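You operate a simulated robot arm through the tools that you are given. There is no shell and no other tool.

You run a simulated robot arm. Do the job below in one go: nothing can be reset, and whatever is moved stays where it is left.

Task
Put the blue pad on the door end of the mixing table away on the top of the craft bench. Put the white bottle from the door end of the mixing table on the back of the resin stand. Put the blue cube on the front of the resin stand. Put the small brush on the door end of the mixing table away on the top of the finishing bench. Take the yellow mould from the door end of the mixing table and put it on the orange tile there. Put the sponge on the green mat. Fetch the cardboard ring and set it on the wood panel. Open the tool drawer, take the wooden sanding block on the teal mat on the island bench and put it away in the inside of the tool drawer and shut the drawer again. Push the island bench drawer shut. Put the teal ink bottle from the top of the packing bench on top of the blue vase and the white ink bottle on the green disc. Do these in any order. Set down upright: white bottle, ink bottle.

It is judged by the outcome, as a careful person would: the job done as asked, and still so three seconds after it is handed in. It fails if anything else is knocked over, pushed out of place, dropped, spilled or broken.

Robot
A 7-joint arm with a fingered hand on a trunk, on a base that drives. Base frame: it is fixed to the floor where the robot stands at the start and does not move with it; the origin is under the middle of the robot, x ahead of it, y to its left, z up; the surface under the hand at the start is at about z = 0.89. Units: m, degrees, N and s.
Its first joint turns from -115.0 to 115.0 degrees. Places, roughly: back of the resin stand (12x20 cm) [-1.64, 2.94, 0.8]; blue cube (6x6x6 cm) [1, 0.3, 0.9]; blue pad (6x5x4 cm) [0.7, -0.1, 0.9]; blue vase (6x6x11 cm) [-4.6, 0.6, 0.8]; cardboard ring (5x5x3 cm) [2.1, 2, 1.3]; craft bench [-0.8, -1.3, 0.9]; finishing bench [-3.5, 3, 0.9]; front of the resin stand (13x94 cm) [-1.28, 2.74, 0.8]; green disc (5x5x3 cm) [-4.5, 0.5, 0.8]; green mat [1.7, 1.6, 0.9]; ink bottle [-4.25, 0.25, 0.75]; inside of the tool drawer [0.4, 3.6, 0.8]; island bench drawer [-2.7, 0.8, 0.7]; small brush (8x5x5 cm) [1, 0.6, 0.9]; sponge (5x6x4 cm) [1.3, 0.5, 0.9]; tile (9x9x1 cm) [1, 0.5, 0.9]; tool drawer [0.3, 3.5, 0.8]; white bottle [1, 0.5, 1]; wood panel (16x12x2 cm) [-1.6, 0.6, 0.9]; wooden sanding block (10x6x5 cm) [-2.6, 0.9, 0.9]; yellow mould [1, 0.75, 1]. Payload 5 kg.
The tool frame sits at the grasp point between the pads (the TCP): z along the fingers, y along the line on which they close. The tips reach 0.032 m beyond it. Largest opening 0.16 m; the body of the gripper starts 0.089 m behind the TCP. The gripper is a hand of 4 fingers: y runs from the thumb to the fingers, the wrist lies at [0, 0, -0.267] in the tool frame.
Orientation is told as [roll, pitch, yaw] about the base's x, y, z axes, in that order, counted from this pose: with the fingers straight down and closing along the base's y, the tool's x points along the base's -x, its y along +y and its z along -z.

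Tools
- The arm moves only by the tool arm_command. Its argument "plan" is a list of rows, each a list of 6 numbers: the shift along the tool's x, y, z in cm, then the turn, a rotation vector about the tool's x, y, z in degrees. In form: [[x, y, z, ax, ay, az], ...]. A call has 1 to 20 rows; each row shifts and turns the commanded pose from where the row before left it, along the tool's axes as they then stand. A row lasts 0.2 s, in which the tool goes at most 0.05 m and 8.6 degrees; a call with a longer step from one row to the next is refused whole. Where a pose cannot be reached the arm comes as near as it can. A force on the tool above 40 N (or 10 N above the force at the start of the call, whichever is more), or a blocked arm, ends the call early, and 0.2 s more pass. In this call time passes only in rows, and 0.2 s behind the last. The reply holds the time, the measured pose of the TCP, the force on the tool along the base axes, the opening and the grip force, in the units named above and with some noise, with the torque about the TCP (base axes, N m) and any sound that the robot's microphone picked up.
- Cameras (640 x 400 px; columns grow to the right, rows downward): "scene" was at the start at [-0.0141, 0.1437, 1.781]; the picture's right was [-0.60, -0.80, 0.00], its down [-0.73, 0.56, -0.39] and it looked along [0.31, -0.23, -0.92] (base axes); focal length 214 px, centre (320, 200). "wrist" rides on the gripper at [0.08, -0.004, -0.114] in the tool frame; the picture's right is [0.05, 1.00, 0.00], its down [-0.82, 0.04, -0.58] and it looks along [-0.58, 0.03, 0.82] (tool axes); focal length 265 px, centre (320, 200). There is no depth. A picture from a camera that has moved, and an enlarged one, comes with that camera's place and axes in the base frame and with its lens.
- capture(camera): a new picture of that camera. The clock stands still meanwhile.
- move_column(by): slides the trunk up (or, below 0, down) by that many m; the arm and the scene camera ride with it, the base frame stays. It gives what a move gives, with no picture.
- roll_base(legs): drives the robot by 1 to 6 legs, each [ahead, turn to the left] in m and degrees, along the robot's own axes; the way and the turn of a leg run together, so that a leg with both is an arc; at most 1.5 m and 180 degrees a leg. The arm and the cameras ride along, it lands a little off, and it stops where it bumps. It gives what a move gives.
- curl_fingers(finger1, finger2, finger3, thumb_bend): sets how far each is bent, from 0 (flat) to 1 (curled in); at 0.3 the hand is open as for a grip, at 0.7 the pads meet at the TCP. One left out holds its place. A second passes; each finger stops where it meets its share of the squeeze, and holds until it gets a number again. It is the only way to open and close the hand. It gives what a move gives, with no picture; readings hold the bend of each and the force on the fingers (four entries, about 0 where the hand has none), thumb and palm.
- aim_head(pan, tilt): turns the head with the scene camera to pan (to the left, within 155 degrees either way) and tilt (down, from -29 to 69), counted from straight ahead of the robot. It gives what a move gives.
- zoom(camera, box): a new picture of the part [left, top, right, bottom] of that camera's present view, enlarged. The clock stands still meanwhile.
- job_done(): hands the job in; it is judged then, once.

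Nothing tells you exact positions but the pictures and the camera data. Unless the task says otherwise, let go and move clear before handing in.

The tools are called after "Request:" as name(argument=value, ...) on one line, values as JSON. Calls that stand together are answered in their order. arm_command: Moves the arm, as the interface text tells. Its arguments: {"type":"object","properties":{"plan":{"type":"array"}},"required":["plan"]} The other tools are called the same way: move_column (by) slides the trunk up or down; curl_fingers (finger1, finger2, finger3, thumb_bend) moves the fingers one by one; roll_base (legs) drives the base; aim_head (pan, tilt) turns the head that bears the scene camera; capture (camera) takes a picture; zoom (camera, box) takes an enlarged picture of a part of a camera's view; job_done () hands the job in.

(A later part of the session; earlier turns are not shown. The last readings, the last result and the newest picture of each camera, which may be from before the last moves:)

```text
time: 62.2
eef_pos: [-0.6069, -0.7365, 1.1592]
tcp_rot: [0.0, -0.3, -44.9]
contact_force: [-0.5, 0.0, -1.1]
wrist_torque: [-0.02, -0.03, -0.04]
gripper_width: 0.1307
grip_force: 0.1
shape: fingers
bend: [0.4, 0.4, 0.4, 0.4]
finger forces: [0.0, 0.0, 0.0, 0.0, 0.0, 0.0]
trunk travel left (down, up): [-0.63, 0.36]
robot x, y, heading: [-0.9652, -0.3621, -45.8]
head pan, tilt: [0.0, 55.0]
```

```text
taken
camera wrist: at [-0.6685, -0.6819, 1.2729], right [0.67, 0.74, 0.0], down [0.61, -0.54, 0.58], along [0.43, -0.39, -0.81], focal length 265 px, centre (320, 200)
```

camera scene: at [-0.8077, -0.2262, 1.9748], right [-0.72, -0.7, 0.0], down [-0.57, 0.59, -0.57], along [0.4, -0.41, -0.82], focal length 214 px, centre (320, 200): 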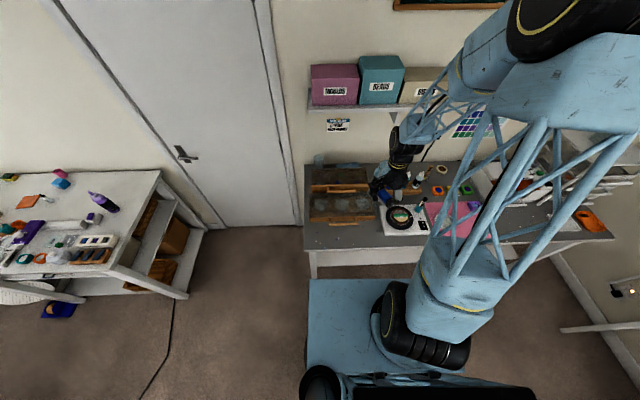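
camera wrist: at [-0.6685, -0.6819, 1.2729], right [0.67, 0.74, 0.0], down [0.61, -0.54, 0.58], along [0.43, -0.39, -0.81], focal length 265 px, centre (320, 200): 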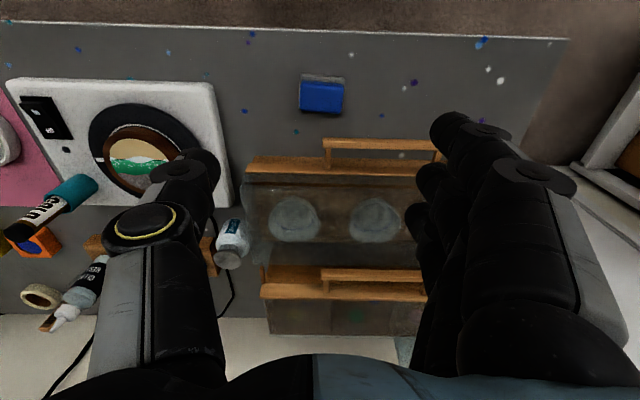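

The pad is placed on the craft bench. Next I go round to the aisle beyond the island bench for the island drawer and the ink bottles; I look that way while driving.

Request:
roll_base(legs=[[0, -89], [0.92, 0], [0, -90]])

Request:
aim_head(pan=0, tilt=35)

Request:
capture(camera="scene")

Request:
aim_head(pan=-45, tilt=40)

Request:
capture(camera="scene")

```text
time: 75.0
eef_pos: [-1.9703, -0.6232, 1.1584]
tcp_rot: [0.0, -0.2, 134.8]
contact_force: [0.3, -0.3, 0.0]
wrist_torque: [-0.01, 0.02, 0.01]
gripper_width: 0.1308
grip_force: 0.1
shape: fingers
bend: [0.4, 0.4, 0.4, 0.4]
finger forces: [0.0, 0.0, 0.0, 0.0, 0.0, 0.0]
trunk travel left (down, up): [-0.63, 0.36]
robot x, y, heading: [-1.6197, -1.001, 134.2]
head pan, tilt: [0.0, 55.0]
```

```text
time: 75.9
eef_pos: [-1.9702, -0.6241, 1.1588]
tcp_rot: [-0.2, -0.1, 134.8]
contact_force: [-0.3, -0.3, 0.5]
wrist_torque: [0.0, 0.0, 0.01]
gripper_width: 0.1306
grip_force: 0.1
shape: fingers
bend: [0.4, 0.4, 0.4, 0.4]
finger forces: [0.0, 0.0, 0.1, 0.1, 0.0, 0.0]
trunk travel left (down, up): [-0.63, 0.36]
robot x, y, heading: [-1.6213, -1.0005, 134.0]
head pan, tilt: [0.0, 35.0]
```

```text
taken
camera scene: at [-1.7852, -1.122, 1.803], right [0.72, 0.7, 0.0], down [0.4, -0.41, -0.82], along [-0.57, 0.59, -0.57], focal length 214 px, centre (320, 200)
```

scene: 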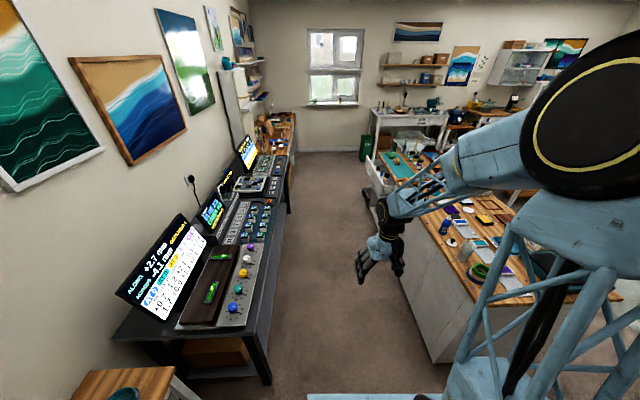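

```text
time: 77.0
eef_pos: [-1.9698, -0.6218, 1.158]
tcp_rot: [0.0, -0.2, 134.8]
contact_force: [-0.2, 0.7, -0.1]
wrist_torque: [0.02, 0.01, 0.02]
gripper_width: 0.1307
grip_force: 0.0
shape: fingers
bend: [0.4, 0.4, 0.4, 0.4]
finger forces: [0.1, 0.0, 0.1, 0.0, 0.0, 0.1]
trunk travel left (down, up): [-0.63, 0.36]
robot x, y, heading: [-1.6191, -1.0019, 134.1]
head pan, tilt: [-45.0, 40.0]
```

```text
taken
camera scene: at [-1.7227, -1.1002, 1.7955], right [1.0, -0.02, 0.0], down [-0.01, -0.64, -0.77], along [0.01, 0.77, -0.64], focal length 214 px, centre (320, 200)
```

scene: 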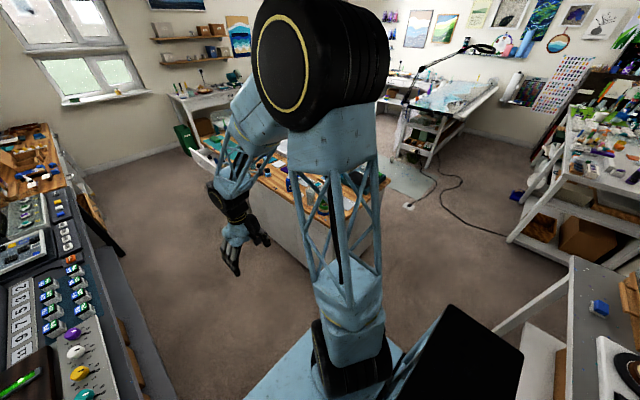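

The aisle is clear. I drive along it and look at the island drawer and the packing bench.

Request:
roll_base(legs=[[0, 1.2], [1.2, 0]])

Request:
aim_head(pan=-50, tilt=45)

Request:
capture(camera="scene")

Request:
aim_head(pan=10, tilt=45)

Request:
capture(camera="scene")

```text
time: 83.5
eef_pos: [-2.8304, 0.2338, 1.1583]
tcp_rot: [0.0, -0.2, 135.3]
contact_force: [-0.5, 0.1, -0.4]
wrist_torque: [0.02, 0.01, -0.03]
gripper_width: 0.1308
grip_force: 0.1
shape: fingers
bend: [0.4, 0.4, 0.4, 0.4]
finger forces: [0.1, 0.0, 0.1, 0.1, 0.0, 0.1]
trunk travel left (down, up): [-0.63, 0.36]
robot x, y, heading: [-2.4722, -0.1475, 134.6]
head pan, tilt: [-45.0, 40.0]
```

```text
time: 84.1
eef_pos: [-2.8313, 0.2333, 1.1582]
tcp_rot: [-0.1, -0.2, 135.4]
contact_force: [0.5, 0.4, -0.7]
wrist_torque: [0.0, -0.02, 0.02]
gripper_width: 0.1308
grip_force: 0.0
shape: fingers
bend: [0.4, 0.4, 0.4, 0.4]
finger forces: [0.1, 0.0, 0.0, 0.1, 0.1, 0.0]
trunk travel left (down, up): [-0.63, 0.36]
robot x, y, heading: [-2.4773, -0.1389, 134.1]
head pan, tilt: [-50.0, 45.0]
```

```text
taken
camera scene: at [-2.572, -0.2458, 1.7883], right [1.0, -0.09, 0.0], down [-0.07, -0.7, -0.71], along [0.07, 0.7, -0.71], focal length 214 px, centre (320, 200)
```

scene: 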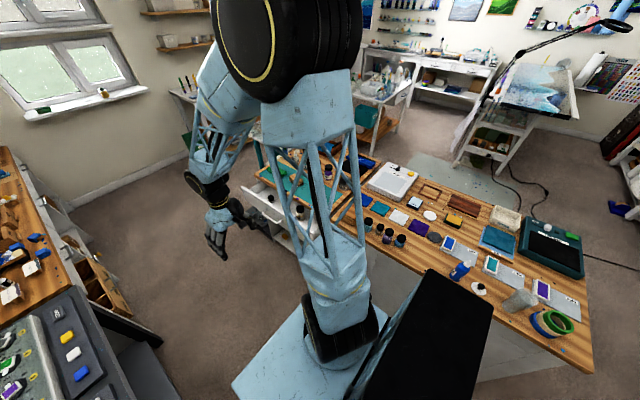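

```text
time: 85.4
eef_pos: [-2.8314, 0.2323, 1.1582]
tcp_rot: [0.0, -0.1, 135.3]
contact_force: [-0.2, 0.3, 0.4]
wrist_torque: [-0.01, 0.02, -0.01]
gripper_width: 0.1307
grip_force: 0.2
shape: fingers
bend: [0.4, 0.4, 0.4, 0.4]
finger forces: [0.0, 0.1, 0.0, 0.0, 0.0, 0.1]
trunk travel left (down, up): [-0.63, 0.36]
robot x, y, heading: [-2.4732, -0.1419, 134.4]
head pan, tilt: [10.0, 45.0]
```

```text
taken
camera scene: at [-2.6458, -0.2796, 1.7883], right [0.58, 0.81, 0.0], down [0.58, -0.41, -0.71], along [-0.58, 0.41, -0.71], focal length 214 px, centre (320, 200)
```

scene: 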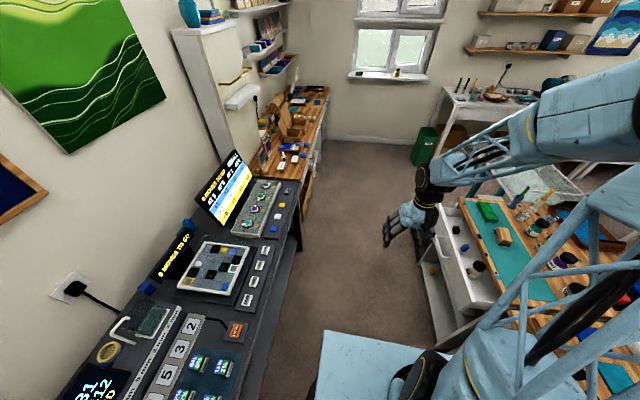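

I see the open island drawer with items inside, and the teal mat with the sanding block. I zoom in on both.

Request:
zoom(camera="scene", box=[400, 180, 560, 340])

Request:
zoom(camera="scene", box=[230, 60, 350, 200])

```text
2.50 times, centred on (480, 260) of scene
camera zoom: at [-2.6458, -0.2796, 1.7883], right [0.58, 0.81, 0.0], down [0.58, -0.41, -0.71], along [-0.58, 0.41, -0.71], focal length 536 px, centre (-80, 50)
```

zoom: 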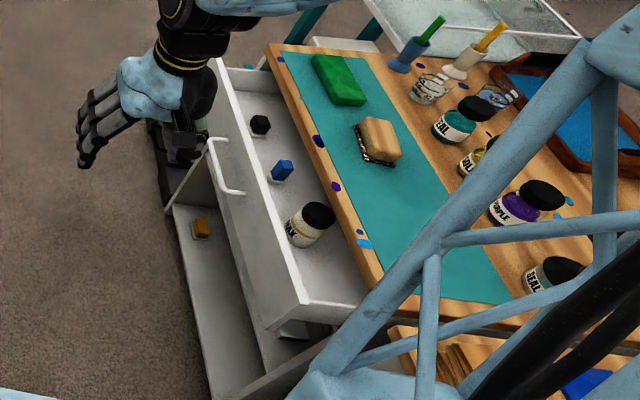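

```text
2.86 times, centred on (290, 130) of scene
camera zoom: at [-2.6458, -0.2796, 1.7883], right [0.58, 0.81, 0.0], down [0.58, -0.41, -0.71], along [-0.58, 0.41, -0.71], focal length 613 px, centre (406, 400)
```

zoom: 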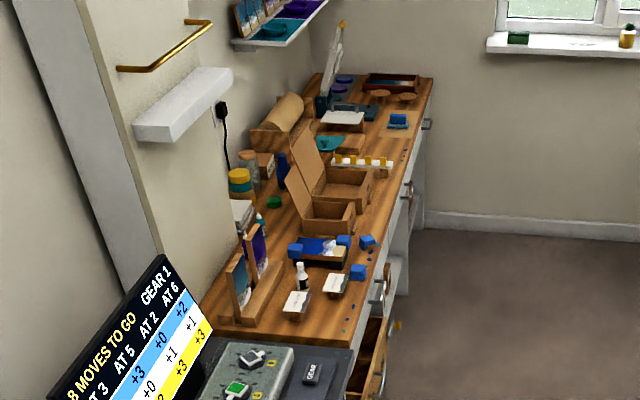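

The island drawer sticks out about 10 cm, holding a small bottle, so it must be pushed slowly. I position the robot in front of it, facing it.

Request:
arm_command(plan=[[3.5, 0, 0, 0, 0, 0], [3.5, 0, 0, 0, 0, 0]])

Request:
roll_base(legs=[[0, 12.9], [0.8, 0], [0, -101.8]])

Request:
aim_head(pan=10, tilt=60)

Request:
capture(camera="scene")

Request:
capture(camera="wrist")

```text
time: 86.0
eef_pos: [-2.7811, 0.1839, 1.1579]
tcp_rot: [-0.1, -0.3, 135.4]
contact_force: [-1.2, -0.5, 0.4]
wrist_torque: [0.03, 0.04, -0.02]
gripper_width: 0.1307
grip_force: 0.0
shape: fingers
bend: [0.4, 0.4, 0.4, 0.4]
finger forces: [0.0, 0.0, 0.1, 0.0, 0.0, 0.0]
trunk travel left (down, up): [-0.63, 0.36]
robot x, y, heading: [-2.4732, -0.1403, 134.4]
head pan, tilt: [10.0, 45.0]
```

```text
time: 95.6
eef_pos: [-2.8347, 0.6023, 1.1572]
tcp_rot: [-0.2, -0.2, 47.4]
contact_force: [-0.1, 0.8, -0.4]
wrist_torque: [-0.02, -0.03, 0.0]
gripper_width: 0.1308
grip_force: 0.1
shape: fingers
bend: [0.4, 0.4, 0.4, 0.4]
finger forces: [0.1, 0.0, 0.1, 0.0, 0.0, 0.1]
trunk travel left (down, up): [-0.63, 0.36]
robot x, y, heading: [-3.1523, 0.2842, 46.5]
head pan, tilt: [10.0, 45.0]
```

```text
time: 96.4
eef_pos: [-2.8334, 0.6023, 1.1592]
tcp_rot: [-0.1, -0.2, 47.3]
contact_force: [0.2, -0.5, 0.2]
wrist_torque: [0.0, 0.02, 0.01]
gripper_width: 0.1306
grip_force: 0.0
shape: fingers
bend: [0.4, 0.4, 0.4, 0.4]
finger forces: [0.0, 0.0, 0.0, 0.0, 0.0, 0.0]
trunk travel left (down, up): [-0.63, 0.36]
robot x, y, heading: [-3.1511, 0.2853, 46.7]
head pan, tilt: [10.0, 60.0]
```

```text
taken
camera scene: at [-3.3018, 0.4393, 1.7688], right [0.83, -0.55, 0.0], down [-0.48, -0.72, -0.5], along [0.28, 0.42, -0.87], focal length 214 px, centre (320, 200)
```

scene: 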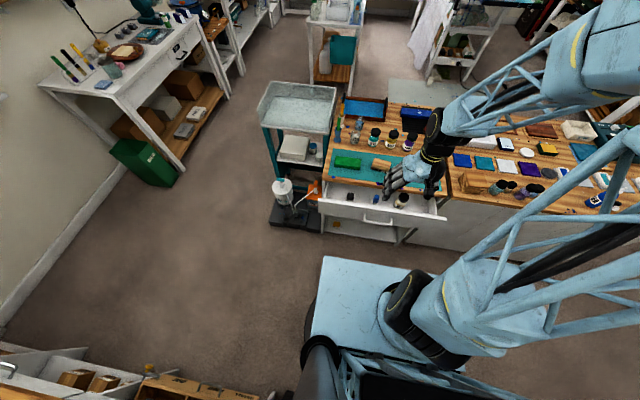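

```text
taken
camera wrist: at [-2.8857, 0.5403, 1.2719], right [-0.77, 0.64, 0.0], down [0.52, 0.63, 0.58], along [0.37, 0.45, -0.81], focal length 265 px, centre (320, 200)
```

wrist: 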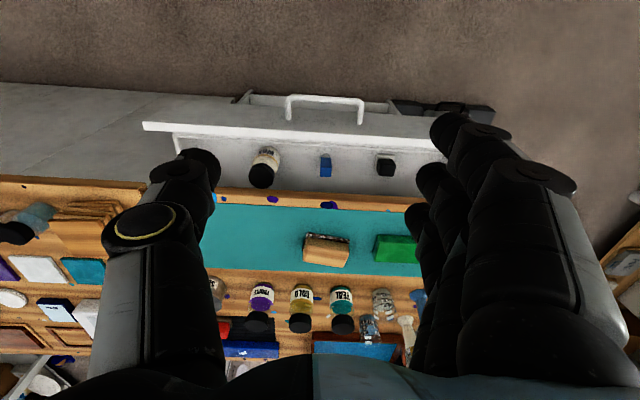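

The hand is centred on the drawer handle, about 6 cm in front of it. I back off slightly, make a closed pinch, and lower the hand in front of the handle.

Request:
roll_base(legs=[[-0.03, -1.0]])

Request:
curl_fingers(finger1=0.72, finger2=0.72, finger3=0.72, thumb_bend=0.68)

Request:
move_column(by=-0.3)

Request:
capture(camera="wrist")

Request:
capture(camera="scene")

```text
time: 97.2
eef_pos: [-2.8505, 0.5753, 1.1583]
tcp_rot: [-0.1, -0.3, 46.4]
contact_force: [-0.4, -1.0, -0.1]
wrist_torque: [0.08, -0.04, -0.04]
gripper_width: 0.1306
grip_force: 0.1
shape: fingers
bend: [0.4, 0.4, 0.4, 0.4]
finger forces: [0.1, 0.0, 0.0, 0.1, 0.0, 0.0]
trunk travel left (down, up): [-0.63, 0.36]
robot x, y, heading: [-3.1674, 0.2654, 45.9]
head pan, tilt: [10.0, 60.0]
```

```text
time: 98.2
eef_pos: [-2.8494, 0.5748, 1.1583]
tcp_rot: [0.0, -0.2, 46.4]
contact_force: [-0.6, 0.0, 0.3]
wrist_torque: [0.03, -0.04, -0.03]
gripper_width: 0.0233
grip_force: 0.0
shape: fingers
bend: [0.72, 0.72, 0.72, 0.68]
finger forces: [0.0, 0.0, 0.0, 0.0, 0.0, 0.0]
trunk travel left (down, up): [-0.63, 0.36]
robot x, y, heading: [-3.1674, 0.2631, 45.5]
head pan, tilt: [10.0, 60.0]
```

```text
time: 101.2
eef_pos: [-2.8489, 0.5749, 0.8573]
tcp_rot: [-0.1, -0.2, 46.3]
contact_force: [-0.3, -0.2, 0.4]
wrist_torque: [0.01, -0.02, 0.02]
gripper_width: 0.0234
grip_force: 0.1
shape: fingers
bend: [0.72, 0.72, 0.72, 0.68]
finger forces: [0.0, 0.0, 0.0, 0.0, 0.0, 0.0]
trunk travel left (down, up): [-0.33, 0.66]
robot x, y, heading: [-3.1714, 0.2664, 45.7]
head pan, tilt: [10.0, 60.0]
```

```text
taken
camera wrist: at [-2.9022, 0.5139, 0.972], right [-0.76, 0.65, 0.0], down [0.53, 0.62, 0.58], along [0.38, 0.44, -0.81], focal length 265 px, centre (320, 200)
```

wrist: 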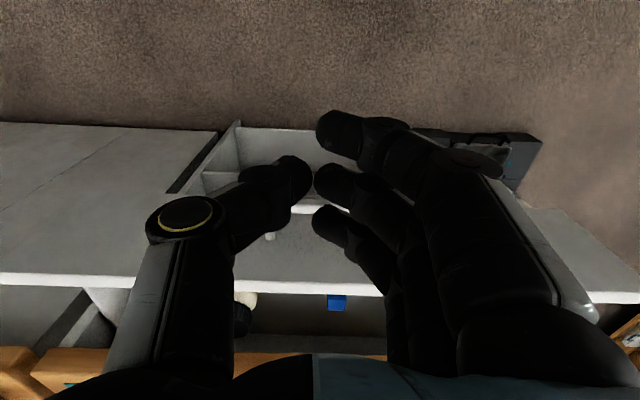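

```text
taken
camera scene: at [-3.3199, 0.4203, 1.4688], right [0.83, -0.56, 0.0], down [-0.49, -0.71, -0.5], along [0.28, 0.41, -0.87], focal length 214 px, centre (320, 200)
```

scene: 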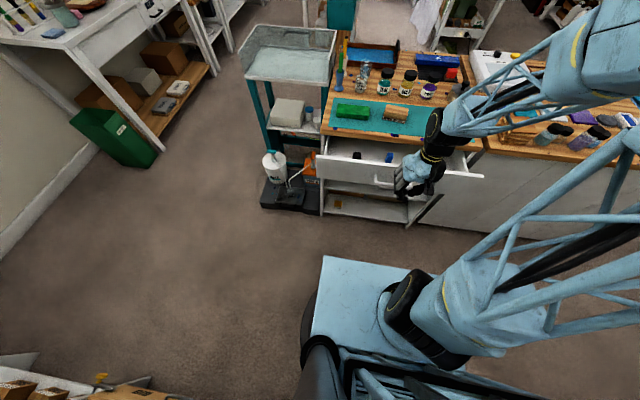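

Now lower the hand in front of the drawer face.

Request:
arm_command(plan=[[0, 0, 4, 0, 0, 0], [0, 0, 4, 0, 0, 0], [0, 0, 4, 0, 0, 0], [0, 0, 2, 0, 0, 0]])

Request:
capture(camera="wrist")

Request:
zoom(camera="scene", box=[300, 100, 500, 240])

```text
time: 102.2
eef_pos: [-2.8483, 0.5745, 0.718]
tcp_rot: [-0.1, -0.1, 46.4]
contact_force: [0.1, 0.0, 0.2]
wrist_torque: [0.04, 0.0, 0.01]
gripper_width: 0.0231
grip_force: 0.1
shape: fingers
bend: [0.72, 0.72, 0.72, 0.68]
finger forces: [0.1, 0.1, 0.0, 0.1, 0.0, 0.0]
trunk travel left (down, up): [-0.33, 0.66]
robot x, y, heading: [-3.1705, 0.2626, 45.5]
head pan, tilt: [10.0, 60.0]
```

```text
taken
camera wrist: at [-2.9018, 0.513, 0.8319], right [-0.76, 0.65, 0.0], down [0.53, 0.62, 0.58], along [0.38, 0.44, -0.81], focal length 265 px, centre (320, 200)
```

wrist: 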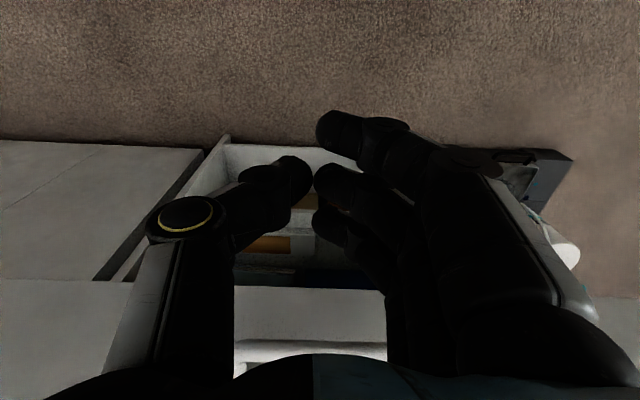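

```text
2.86 times, centred on (400, 170) of scene
camera zoom: at [-3.3199, 0.4203, 1.4688], right [0.83, -0.56, 0.0], down [-0.49, -0.71, -0.5], along [0.28, 0.41, -0.87], focal length 613 px, centre (91, 286)
```

zoom: 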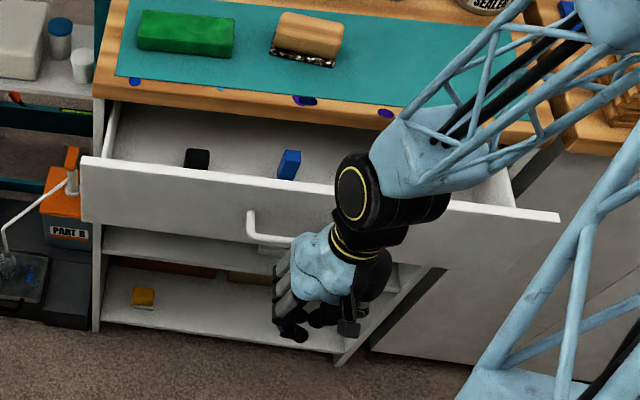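

The hand is in front of the handle bar (z≈0.755). I push forward slowly toward the bench.

Request:
arm_command(plan=[[-1, 0, -0.4, 0, 0, 0], [-1, 0, 0, 0, 0, 0], [-1, 0, 0, 0, 0, 0], [-0.6, 0, 0, 0, 0, 0], [-0.6, 0, 0, 0, 0, 0], [-0.6, 0, 0, 0, 0, 0], [-0.6, 0, 0, 0, 0, 0], [-0.6, 0, 0, 0, 0, 0], [-0.6, 0, 0, 0, 0, 0], [-0.6, 0, 0, 0, 0, 0], [-0.6, 0, 0, 0, 0, 0]])

Request:
zoom(camera="scene", box=[300, 100, 500, 240])

```text
time: 104.6
eef_pos: [-2.7959, 0.6333, 0.7212]
tcp_rot: [-0.1, -0.2, 46.4]
contact_force: [-1.8, 1.0, -0.2]
wrist_torque: [0.03, -0.06, 0.07]
gripper_width: 0.0231
grip_force: 0.0
shape: fingers
bend: [0.72, 0.72, 0.72, 0.68]
finger forces: [0.1, 0.1, 0.7, 0.0, 0.0, 0.1]
trunk travel left (down, up): [-0.33, 0.66]
robot x, y, heading: [-3.1699, 0.2668, 45.5]
head pan, tilt: [10.0, 60.0]
```

```text
2.86 times, centred on (400, 170) of scene
camera zoom: at [-3.32, 0.4203, 1.4688], right [0.83, -0.56, 0.0], down [-0.49, -0.71, -0.5], along [0.28, 0.41, -0.87], focal length 613 px, centre (91, 286)
```

zoom: 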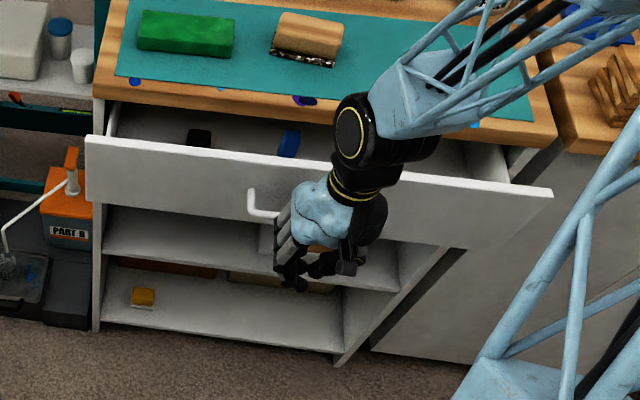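

The drawer is sliding in smoothly with about 2 N. I keep pushing slowly until it is closed.

Request:
arm_command(plan=[[-0.6, 0, 0, 0, 0, 0], [-0.6, 0, 0, 0, 0, 0], [-0.6, 0, 0, 0, 0, 0], [-0.6, 0, 0, 0, 0, 0], [-0.6, 0, 0, 0, 0, 0], [-0.6, 0, 0, 0, 0, 0], [-0.6, 0, 0, 0, 0, 0], [-0.6, 0, 0, 0, 0, 0], [-0.6, 0, 0, 0, 0, 0], [-0.6, 0, 0, 0, 0, 0]])

Request:
zoom(camera="scene", box=[300, 100, 500, 240])

```text
time: 106.8
eef_pos: [-2.754, 0.6756, 0.7227]
tcp_rot: [-0.1, -0.3, 46.4]
contact_force: [-0.9, 0.2, -0.4]
wrist_torque: [0.0, -0.02, 0.04]
gripper_width: 0.0232
grip_force: 0.3
shape: fingers
bend: [0.72, 0.72, 0.72, 0.68]
finger forces: [0.0, 0.0, 0.6, 0.0, 0.0, 0.1]
trunk travel left (down, up): [-0.33, 0.66]
robot x, y, heading: [-3.1691, 0.2656, 45.9]
head pan, tilt: [10.0, 60.0]
```

```text
2.86 times, centred on (400, 170) of scene
camera zoom: at [-3.3199, 0.4203, 1.4688], right [0.83, -0.56, 0.0], down [-0.49, -0.71, -0.5], along [0.28, 0.41, -0.87], focal length 613 px, centre (91, 286)
```

zoom: 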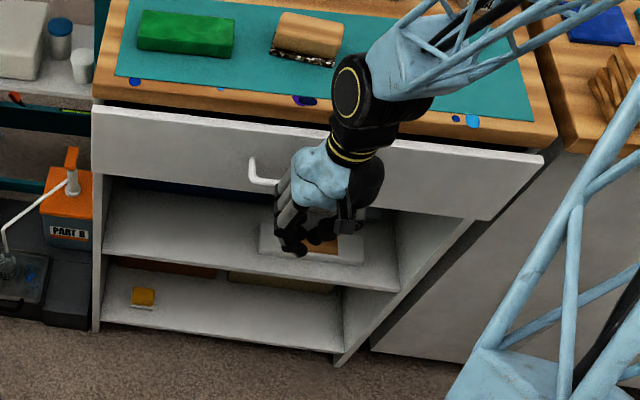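

Almost shut; a few more small steps until it meets its stop.

Request:
arm_command(plan=[[-0.4, 0, 0, 0, 0, 0], [-0.4, 0, 0, 0, 0, 0], [-0.4, 0, 0, 0, 0, 0], [-0.4, 0, 0, 0, 0, 0], [-0.4, 0, 0, 0, 0, 0]])

Request:
zoom(camera="scene", box=[300, 100, 500, 240])

Request:
capture(camera="wrist")

```text
time: 108.0
eef_pos: [-2.7424, 0.6865, 0.7226]
tcp_rot: [-0.2, 0.0, 46.5]
contact_force: [-18.6, -20.1, 1.5]
wrist_torque: [0.77, -0.61, 1.29]
gripper_width: 0.0233
grip_force: 13.9
shape: fingers
bend: [0.72, 0.72, 0.72, 0.68]
finger forces: [0.0, 0.0, 28.2, 0.0, 0.0, 0.0]
trunk travel left (down, up): [-0.33, 0.66]
robot x, y, heading: [-3.1683, 0.2636, 45.6]
head pan, tilt: [10.0, 60.0]
```

```text
2.86 times, centred on (400, 170) of scene
camera zoom: at [-3.3213, 0.4188, 1.4688], right [0.83, -0.56, 0.0], down [-0.49, -0.71, -0.5], along [0.28, 0.41, -0.87], focal length 613 px, centre (91, 286)
```

zoom: 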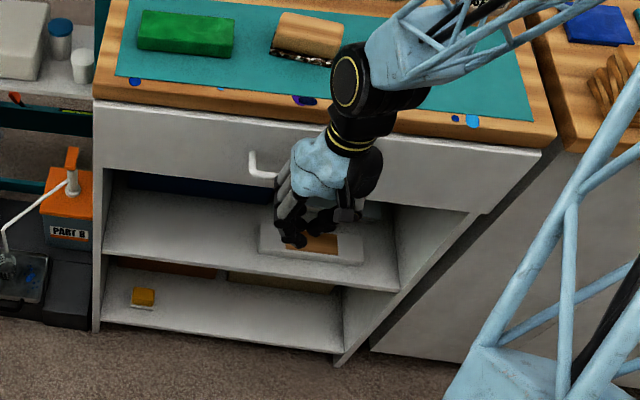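

```text
taken
camera wrist: at [-2.7949, 0.626, 0.8369], right [-0.76, 0.65, 0.0], down [0.53, 0.62, 0.58], along [0.38, 0.44, -0.82], focal length 265 px, centre (320, 200)
```

wrist: 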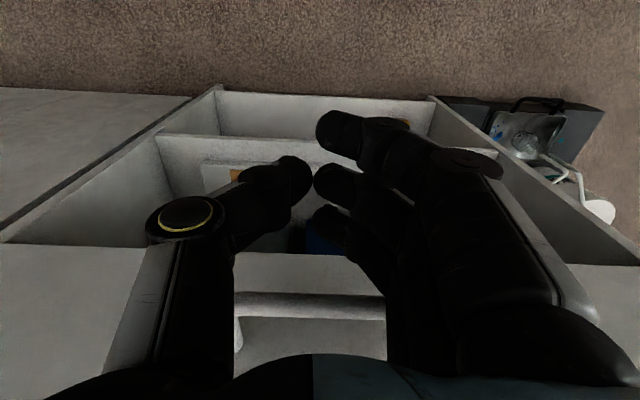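

The drawer is shut (firm stop at about 28 N). I back the hand away and raise it, then move on to the ink bottles on the packing bench.

Request:
arm_command(plan=[[2, 0, 0, 0, 0, 0], [3, 0, 0, 0, 0, 0], [3, 0, 0, 0, 0, 0], [2, 0, 0, 0, 0, 0], [0, 0, -4.5, 0, 0, 0], [0, 0, -4.5, 0, 0, 0], [0, 0, -4.5, 0, 0, 0]])

Request:
move_column(by=0.35)

Request:
zoom(camera="scene", box=[280, 80, 500, 240])

Request:
aim_head(pan=120, tilt=50)

Request:
capture(camera="scene")

```text
time: 109.6
eef_pos: [-2.8097, 0.6165, 0.8567]
tcp_rot: [-0.2, -0.2, 46.5]
contact_force: [0.4, 0.3, -0.7]
wrist_torque: [-0.01, 0.01, 0.05]
gripper_width: 0.0231
grip_force: 0.0
shape: fingers
bend: [0.72, 0.72, 0.72, 0.68]
finger forces: [0.0, 0.0, 0.0, 0.0, 0.0, 0.0]
trunk travel left (down, up): [-0.33, 0.66]
robot x, y, heading: [-3.1703, 0.2655, 45.5]
head pan, tilt: [10.0, 60.0]
```

```text
time: 113.0
eef_pos: [-2.809, 0.6154, 1.2086]
tcp_rot: [-0.1, -0.1, 46.4]
contact_force: [0.3, 0.0, -0.8]
wrist_torque: [-0.02, 0.02, -0.01]
gripper_width: 0.0234
grip_force: 0.0
shape: fingers
bend: [0.72, 0.72, 0.72, 0.68]
finger forces: [0.0, 0.1, 0.0, 0.0, 0.0, 0.0]
trunk travel left (down, up): [-0.68, 0.31]
robot x, y, heading: [-3.1705, 0.2637, 45.6]
head pan, tilt: [10.0, 60.0]
```

```text
2.50 times, centred on (390, 160) of scene
camera zoom: at [-3.3199, 0.4204, 1.8187], right [0.83, -0.56, 0.0], down [-0.49, -0.71, -0.5], along [0.28, 0.41, -0.87], focal length 536 px, centre (145, 300)
```

zoom: 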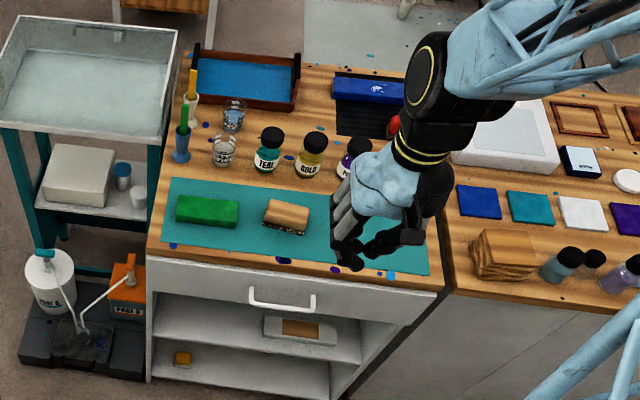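

```text
time: 114.9
eef_pos: [-2.8087, 0.6167, 1.2076]
tcp_rot: [-0.1, -0.2, 46.3]
contact_force: [0.3, 1.0, 0.2]
wrist_torque: [-0.03, 0.02, -0.01]
gripper_width: 0.0232
grip_force: 0.2
shape: fingers
bend: [0.72, 0.72, 0.72, 0.68]
finger forces: [0.0, 0.1, 0.0, 0.0, 0.0, 0.1]
trunk travel left (down, up): [-0.68, 0.31]
robot x, y, heading: [-3.1681, 0.2649, 45.5]
head pan, tilt: [120.0, 50.0]
```

```text
taken
camera scene: at [-3.4322, 0.3845, 1.8313], right [0.25, 0.97, 0.0], down [0.74, -0.19, -0.64], along [-0.62, 0.16, -0.77], focal length 214 px, centre (320, 200)
```

scene: 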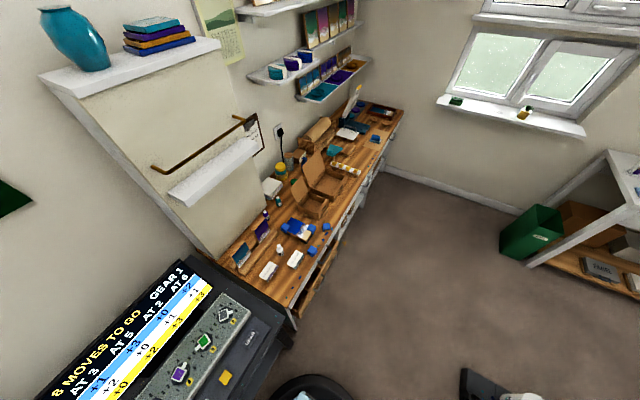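

The drawer is closed and the bench items are undisturbed. Now zoom on the packing bench.

Request:
zoom(camera="scene", box=[210, 170, 350, 300])

Request:
zoom(camera="scene", box=[250, 90, 420, 230])

```text
3.08 times, centred on (280, 235) of scene
camera zoom: at [-3.4322, 0.3845, 1.8313], right [0.25, 0.97, 0.0], down [0.74, -0.19, -0.64], along [-0.62, 0.16, -0.77], focal length 660 px, centre (443, 92)
```

zoom: 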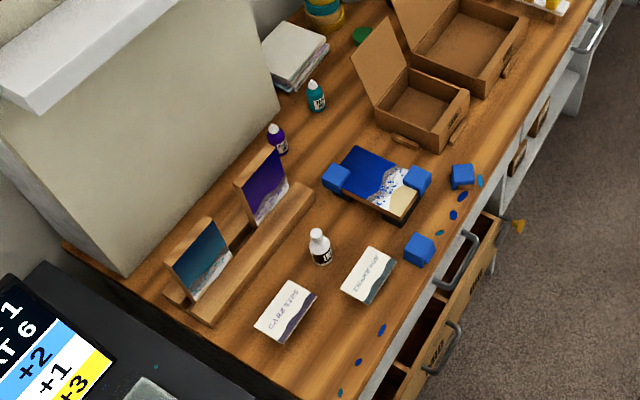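

```text
2.86 times, centred on (335, 160) of scene
camera zoom: at [-3.4322, 0.3845, 1.8313], right [0.25, 0.97, 0.0], down [0.74, -0.19, -0.64], along [-0.62, 0.16, -0.77], focal length 613 px, centre (277, 314)
```

zoom: 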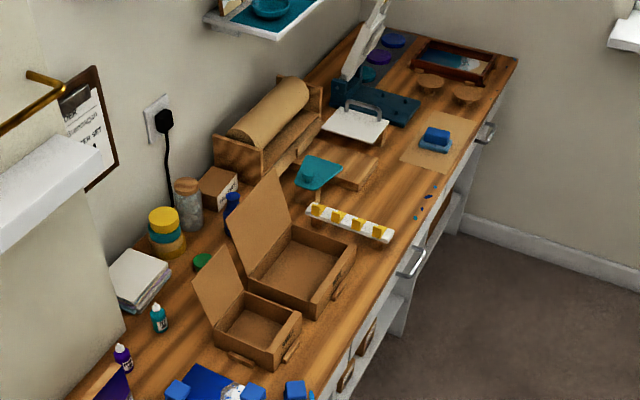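

I drive to stand in front of the packing bench, facing it.

Request:
roll_base(legs=[[0, 85.7], [0.957, 0], [0, 94.3]])

Request:
aim_head(pan=0, tilt=50)

Request:
capture(camera="scene")

Request:
capture(camera="wrist")

```text
time: 128.0
eef_pos: [-4.1623, 0.6137, 1.2074]
tcp_rot: [-0.1, -0.2, -132.4]
contact_force: [0.2, 0.2, 0.2]
wrist_torque: [0.0, 0.0, 0.0]
gripper_width: 0.0231
grip_force: 0.0
shape: fingers
bend: [0.72, 0.72, 0.72, 0.68]
finger forces: [0.0, 0.0, 0.0, 0.0, 0.0, 0.0]
trunk travel left (down, up): [-0.68, 0.31]
robot x, y, heading: [-3.8074, 0.9731, -132.8]
head pan, tilt: [120.0, 50.0]
```

```text
time: 130.0
eef_pos: [-4.1635, 0.6145, 1.2072]
tcp_rot: [-0.1, -0.2, -132.3]
contact_force: [0.4, -0.1, -0.4]
wrist_torque: [0.01, 0.03, 0.02]
gripper_width: 0.0231
grip_force: 0.1
shape: fingers
bend: [0.72, 0.72, 0.72, 0.68]
finger forces: [0.0, 0.1, 0.1, 0.0, 0.0, 0.0]
trunk travel left (down, up): [-0.68, 0.31]
robot x, y, heading: [-3.8105, 0.9691, -133.0]
head pan, tilt: [0.0, 50.0]
```

```text
taken
camera scene: at [-3.6735, 0.8234, 1.8313], right [-0.73, 0.68, 0.0], down [0.52, 0.56, -0.64], along [-0.44, -0.47, -0.77], focal length 214 px, centre (320, 200)
```

scene: 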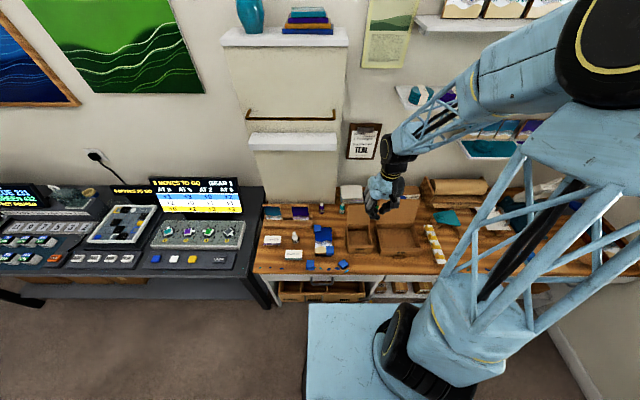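

```text
taken
camera wrist: at [-4.1118, 0.6762, 1.3211], right [0.77, -0.63, 0.0], down [-0.51, -0.63, 0.58], along [-0.37, -0.45, -0.81], focal length 265 px, centre (320, 200)
```

wrist: 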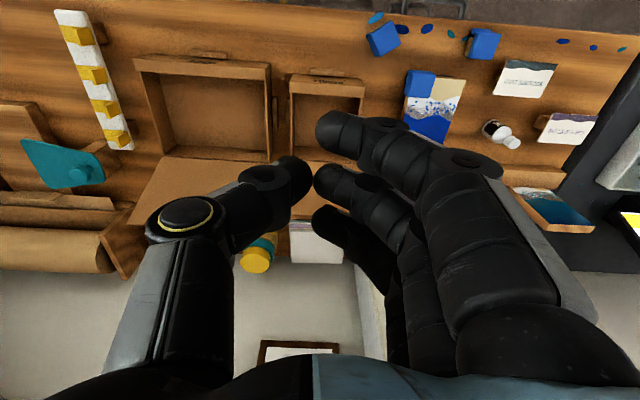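

I zoom in on the back of the packing bench to locate the green disc, vase and ink bottles.

Request:
zoom(camera="scene", box=[250, 165, 350, 275])

Request:
zoom(camera="scene", box=[330, 165, 450, 275])

```text
3.64 times, centred on (300, 220) of scene
camera zoom: at [-3.6735, 0.8234, 1.8313], right [-0.73, 0.68, 0.0], down [0.52, 0.56, -0.64], along [-0.44, -0.47, -0.77], focal length 780 px, centre (393, 127)
```

zoom: 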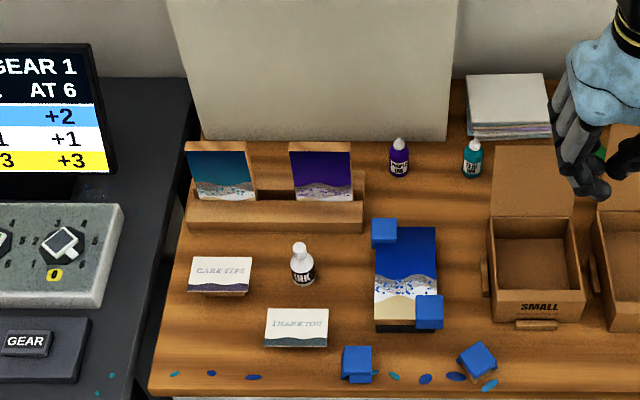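

```text
3.64 times, centred on (390, 220) of scene
camera zoom: at [-3.6735, 0.8234, 1.8313], right [-0.73, 0.68, 0.0], down [0.52, 0.56, -0.64], along [-0.44, -0.47, -0.77], focal length 780 px, centre (66, 127)
```

zoom: 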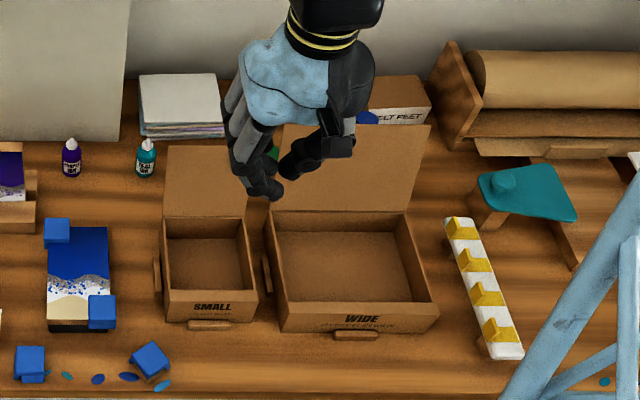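

The white ink bottle stands at about (-3.973,0.307). I move above it with the hand half open and look down.

Request:
arm_command(plan=[[-1.24, 4.34, 0, 0, 0, 0], [-1.24, 4.34, 0, 0, 0, 0], [-1.24, 4.34, 0, 0, 0, 0], [-1.24, 4.34, 0, 0, 0, 0], [-1.24, 4.34, 0, 0, 0, 0], [-1.24, 4.34, 0, 0, 0, 0], [-1.24, 4.34, 0, 0, 0, 0], [-1.24, 4.34, 0, 0, 0, 0]])

Request:
curl_fingers(finger1=0.45, finger2=0.45, finger3=0.45, thumb_bend=0.45)

Request:
capture(camera="wrist")

```text
time: 131.8
eef_pos: [-3.9715, 0.3069, 1.2044]
tcp_rot: [-0.1, -0.2, -132.3]
contact_force: [0.1, 0.7, -0.3]
wrist_torque: [0.08, 0.01, -0.01]
gripper_width: 0.0232
grip_force: 0.0
shape: fingers
bend: [0.72, 0.72, 0.72, 0.68]
finger forces: [0.0, 0.0, 0.0, 0.0, 0.0, 0.0]
trunk travel left (down, up): [-0.68, 0.31]
robot x, y, heading: [-3.8074, 0.9719, -133.2]
head pan, tilt: [0.0, 50.0]
```

```text
time: 132.8
eef_pos: [-3.9722, 0.3075, 1.2068]
tcp_rot: [0.0, -0.1, -132.3]
contact_force: [-1.0, -0.9, 0.7]
wrist_torque: [-0.01, 0.01, -0.01]
gripper_width: 0.1102
grip_force: 0.1
shape: fingers
bend: [0.45, 0.45, 0.45, 0.45]
finger forces: [0.0, 0.0, 0.0, 0.0, 0.1, 0.0]
trunk travel left (down, up): [-0.68, 0.31]
robot x, y, heading: [-3.8063, 0.9747, -133.0]
head pan, tilt: [0.0, 50.0]
```

```text
taken
camera wrist: at [-3.9212, 0.3698, 1.3201], right [0.77, -0.63, 0.0], down [-0.51, -0.63, 0.58], along [-0.37, -0.45, -0.81], focal length 265 px, centre (320, 200)
```

wrist: 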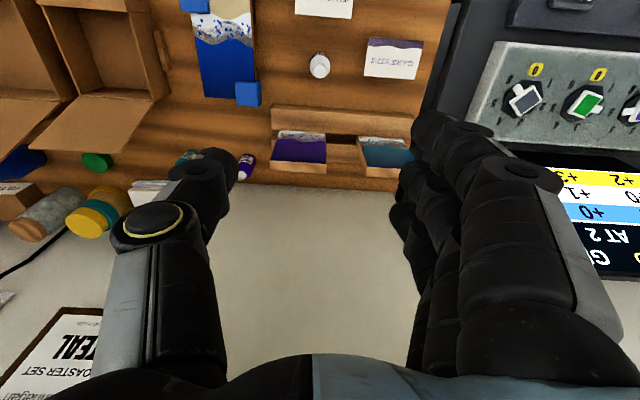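

The bottle is nearly right below. I adjust 5 mm and come down partway.

Request:
arm_command(plan=[[0.5, -0.1, 4, 0, 0, 0], [0, 0, 4.5, 0, 0, 0], [0, 0, 4.5, 0, 0, 0], [0, 0, 4.5, 0, 0, 0], [0, 0, 4.5, 0, 0, 0]])

Request:
capture(camera="wrist")

```text
time: 134.0
eef_pos: [-3.9723, 0.3083, 0.9856]
tcp_rot: [-0.1, -0.3, -132.3]
contact_force: [0.6, 0.4, -0.3]
wrist_torque: [0.07, -0.03, 0.0]
gripper_width: 0.1108
grip_force: 0.1
shape: fingers
bend: [0.45, 0.45, 0.45, 0.45]
finger forces: [0.1, 0.0, 0.1, 0.0, 0.0, 0.0]
trunk travel left (down, up): [-0.68, 0.31]
robot x, y, heading: [-3.8072, 0.9715, -133.0]
head pan, tilt: [0.0, 50.0]
```

```text
taken
camera wrist: at [-3.9207, 0.3719, 1.0988], right [0.77, -0.63, 0.0], down [-0.52, -0.63, 0.58], along [-0.37, -0.45, -0.81], focal length 265 px, centre (320, 200)
```

wrist: 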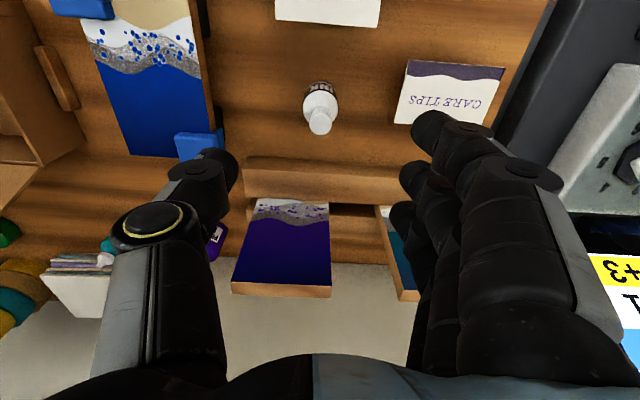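

Bottle is centred with clearance to the card on the right. I descend to the bottle's body and close.

Request:
arm_command(plan=[[0.2, -0.1, 4, 0, 0, 0], [0, 0, 4, 0, 0, 0], [0, 0, 4, 0, 0, 0], [0, 0, 2.5, 0, 0, 0], [0, 0, 2, 0, 0, 0]])

Request:
capture(camera="wrist")

```text
time: 135.1
eef_pos: [-3.9698, 0.3122, 0.8394]
tcp_rot: [0.1, -0.3, -132.1]
contact_force: [0.3, 4.9, 18.6]
wrist_torque: [-0.29, -1.06, 0.28]
gripper_width: 0.1113
grip_force: 9.4
shape: fingers
bend: [0.46, 0.45, 0.45, 0.45]
finger forces: [12.9, 5.1, 0.2, 0.1, 0.2, 0.1]
trunk travel left (down, up): [-0.68, 0.31]
robot x, y, heading: [-3.8108, 0.9751, -132.7]
head pan, tilt: [0.0, 50.0]
stopped in row 5: the force on the tool passed its limit at 77 N (the readings are from after the stop); the commanded pose is now the measured one
```

```text
taken
camera wrist: at [-3.9191, 0.3743, 0.9528], right [0.78, -0.63, 0.0], down [-0.51, -0.63, 0.58], along [-0.37, -0.45, -0.81], focal length 265 px, centre (320, 200)
```

wrist: 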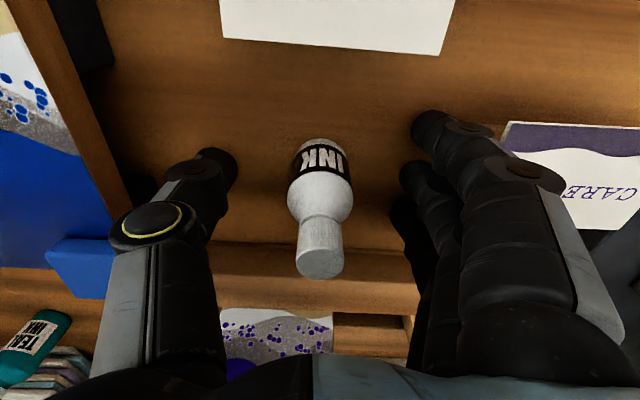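

The fingertips touched the bench, so its top is at about z=0.805 here. I rise 1.2 cm, centre on the bottle and close gently.

Request:
arm_command(plan=[[0, 0, -1.2, 0, 0, 0], [0.6, 0, 0, 0, 0, 0]])

Request:
curl_fingers(finger1=0.72, finger2=0.72, finger3=0.72, thumb_bend=0.7)

Request:
capture(camera="wrist")

```text
time: 135.7
eef_pos: [-3.967, 0.3155, 0.8497]
tcp_rot: [-0.1, -0.3, -132.1]
contact_force: [-0.2, 0.2, -0.3]
wrist_torque: [0.0, -0.01, 0.0]
gripper_width: 0.1117
grip_force: 0.1
shape: fingers
bend: [0.45, 0.45, 0.45, 0.45]
finger forces: [0.1, 0.0, 0.0, 0.1, 0.0, 0.1]
trunk travel left (down, up): [-0.68, 0.31]
robot x, y, heading: [-3.8075, 0.9747, -133.0]
head pan, tilt: [0.0, 50.0]
```

```text
time: 136.7
eef_pos: [-3.9654, 0.315, 0.8495]
tcp_rot: [-0.1, -0.3, -132.1]
contact_force: [0.2, 0.3, 0.0]
wrist_torque: [0.0, 0.0, -0.01]
gripper_width: 0.028
grip_force: 9.9
shape: fingers
bend: [0.72, 0.62, 0.72, 0.67]
finger forces: [0.0, 9.9, 0.0, 0.0, 9.9, 0.0]
trunk travel left (down, up): [-0.68, 0.31]
robot x, y, heading: [-3.8108, 0.9747, -133.1]
head pan, tilt: [0.0, 50.0]
```

```text
taken
camera wrist: at [-3.9152, 0.3782, 0.9634], right [0.77, -0.63, 0.0], down [-0.51, -0.63, 0.58], along [-0.37, -0.45, -0.81], focal length 265 px, centre (320, 200)
```

wrist: 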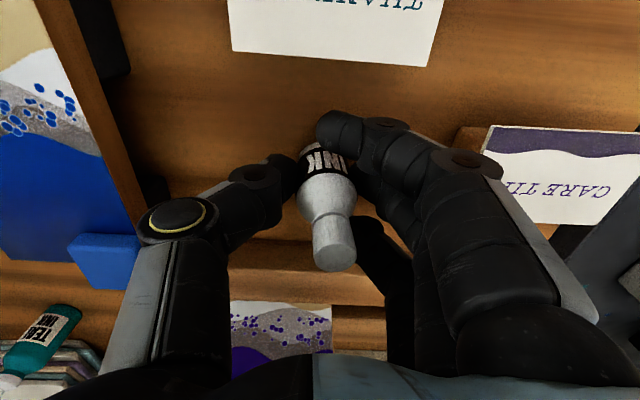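

Thumb and middle finger hold the bottle. I lift it high, move sideways along the bench, then in toward the back to view the green disc from above.

Request:
arm_command(plan=[[0, 0, -3, 0, 0, 0], [0, 0, -4.5, 0, 0, 0], [0, 0, -4.5, 0, 0, 0], [0, 0, -5, 0, 0, 0], [0, 0, -5, 0, 0, 0], [0, 0, -5, 0, 0, 0], [0, -4.2, 0, 0, 0, 0], [0, -4.2, 0, 0, 0, 0], [0, -4.2, 0, 0, 0, 0], [0, -4.2, 0, 0, 0, 0], [0, -4.2, 0, 0, 0, 0], [0, -4.2, 0, 0, 0, 0], [0, -4.2, 0, 0, 0, 0], [0, -4.2, 0, 0, 0, 0], [0, -4.2, 0, 0, 0, 0], [0, -4.2, 0, 0, 0, 0], [-3, 0, 0, 0, 0, 0], [-3, 0, 0, 0, 0, 0]])

Request:
capture(camera="wrist")

Request:
capture(camera="scene")

```text
time: 140.5
eef_pos: [-4.3186, 0.5542, 1.12]
tcp_rot: [-0.1, -0.2, -132.2]
contact_force: [-0.8, 0.0, 0.2]
wrist_torque: [-0.02, -0.04, 0.05]
gripper_width: 0.0276
grip_force: 9.7
shape: fingers
bend: [0.72, 0.62, 0.72, 0.67]
finger forces: [0.0, 9.7, 0.1, 0.0, 9.5, 0.0]
trunk travel left (down, up): [-0.68, 0.31]
robot x, y, heading: [-3.8106, 0.9748, -133.0]
head pan, tilt: [0.0, 50.0]
```

```text
taken
camera wrist: at [-4.2672, 0.6173, 1.2335], right [0.77, -0.63, 0.0], down [-0.51, -0.63, 0.58], along [-0.37, -0.45, -0.81], focal length 265 px, centre (320, 200)
```

wrist: 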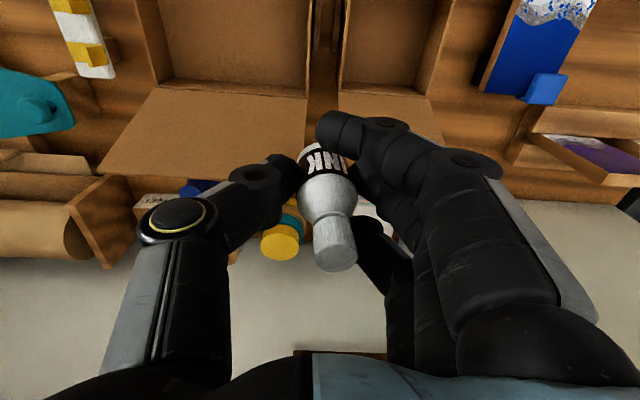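

```text
taken
camera scene: at [-3.6746, 0.8231, 1.8314], right [-0.73, 0.68, 0.0], down [0.52, 0.56, -0.64], along [-0.44, -0.47, -0.77], focal length 214 px, centre (320, 200)
```

scene: 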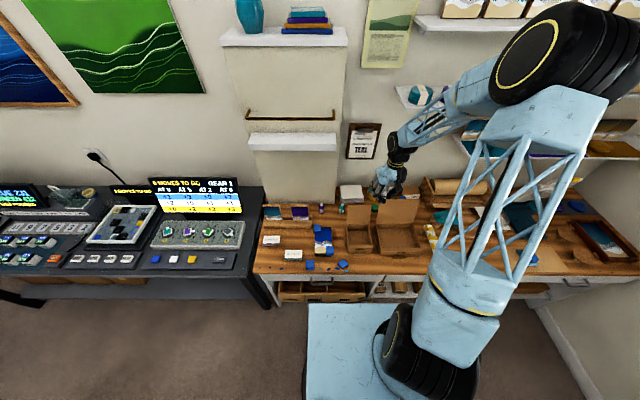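

The disc is hidden by my hand; I move directly over it at this height so it shows above the fingertips.

Request:
arm_command(plan=[[-3.5, -0.4, 0, 0, 0, 0], [-3.5, -0.4, 0, 0, 0, 0], [-3.5, -0.5, 0, 0, 0, 0], [-3.4, -0.5, 0, 0, 0, 0]])

Request:
capture(camera="wrist")

Request:
zoom(camera="scene", box=[330, 150, 450, 260])

```text
time: 141.5
eef_pos: [-4.4237, 0.462, 1.1207]
tcp_rot: [-0.1, -0.4, -132.2]
contact_force: [0.2, 0.2, -0.6]
wrist_torque: [0.01, -0.03, 0.03]
gripper_width: 0.0274
grip_force: 9.3
shape: fingers
bend: [0.72, 0.62, 0.72, 0.67]
finger forces: [0.0, 9.7, 0.1, 0.1, 9.6, 0.0]
trunk travel left (down, up): [-0.68, 0.31]
robot x, y, heading: [-3.8115, 0.9726, -133.0]
head pan, tilt: [0.0, 50.0]
```

```text
taken
camera wrist: at [-4.3729, 0.5253, 1.2346], right [0.77, -0.63, 0.0], down [-0.51, -0.63, 0.58], along [-0.37, -0.45, -0.81], focal length 265 px, centre (320, 200)
```

wrist: 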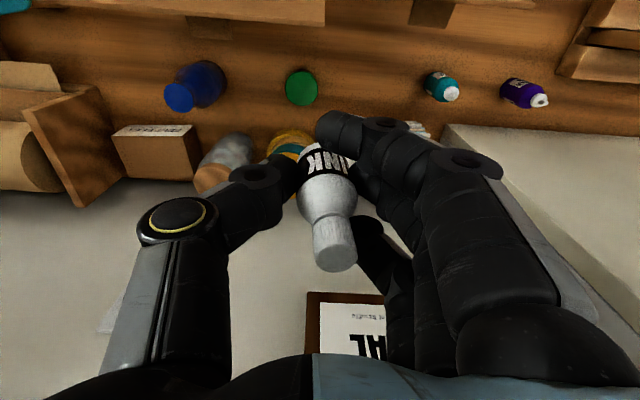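

```text
3.64 times, centred on (390, 205) of scene
camera zoom: at [-3.6745, 0.8228, 1.8313], right [-0.73, 0.68, 0.0], down [0.52, 0.56, -0.64], along [-0.44, -0.47, -0.77], focal length 780 px, centre (66, 182)
```

zoom: 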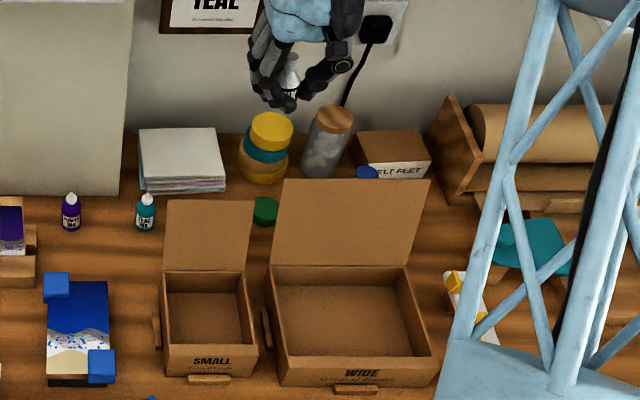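

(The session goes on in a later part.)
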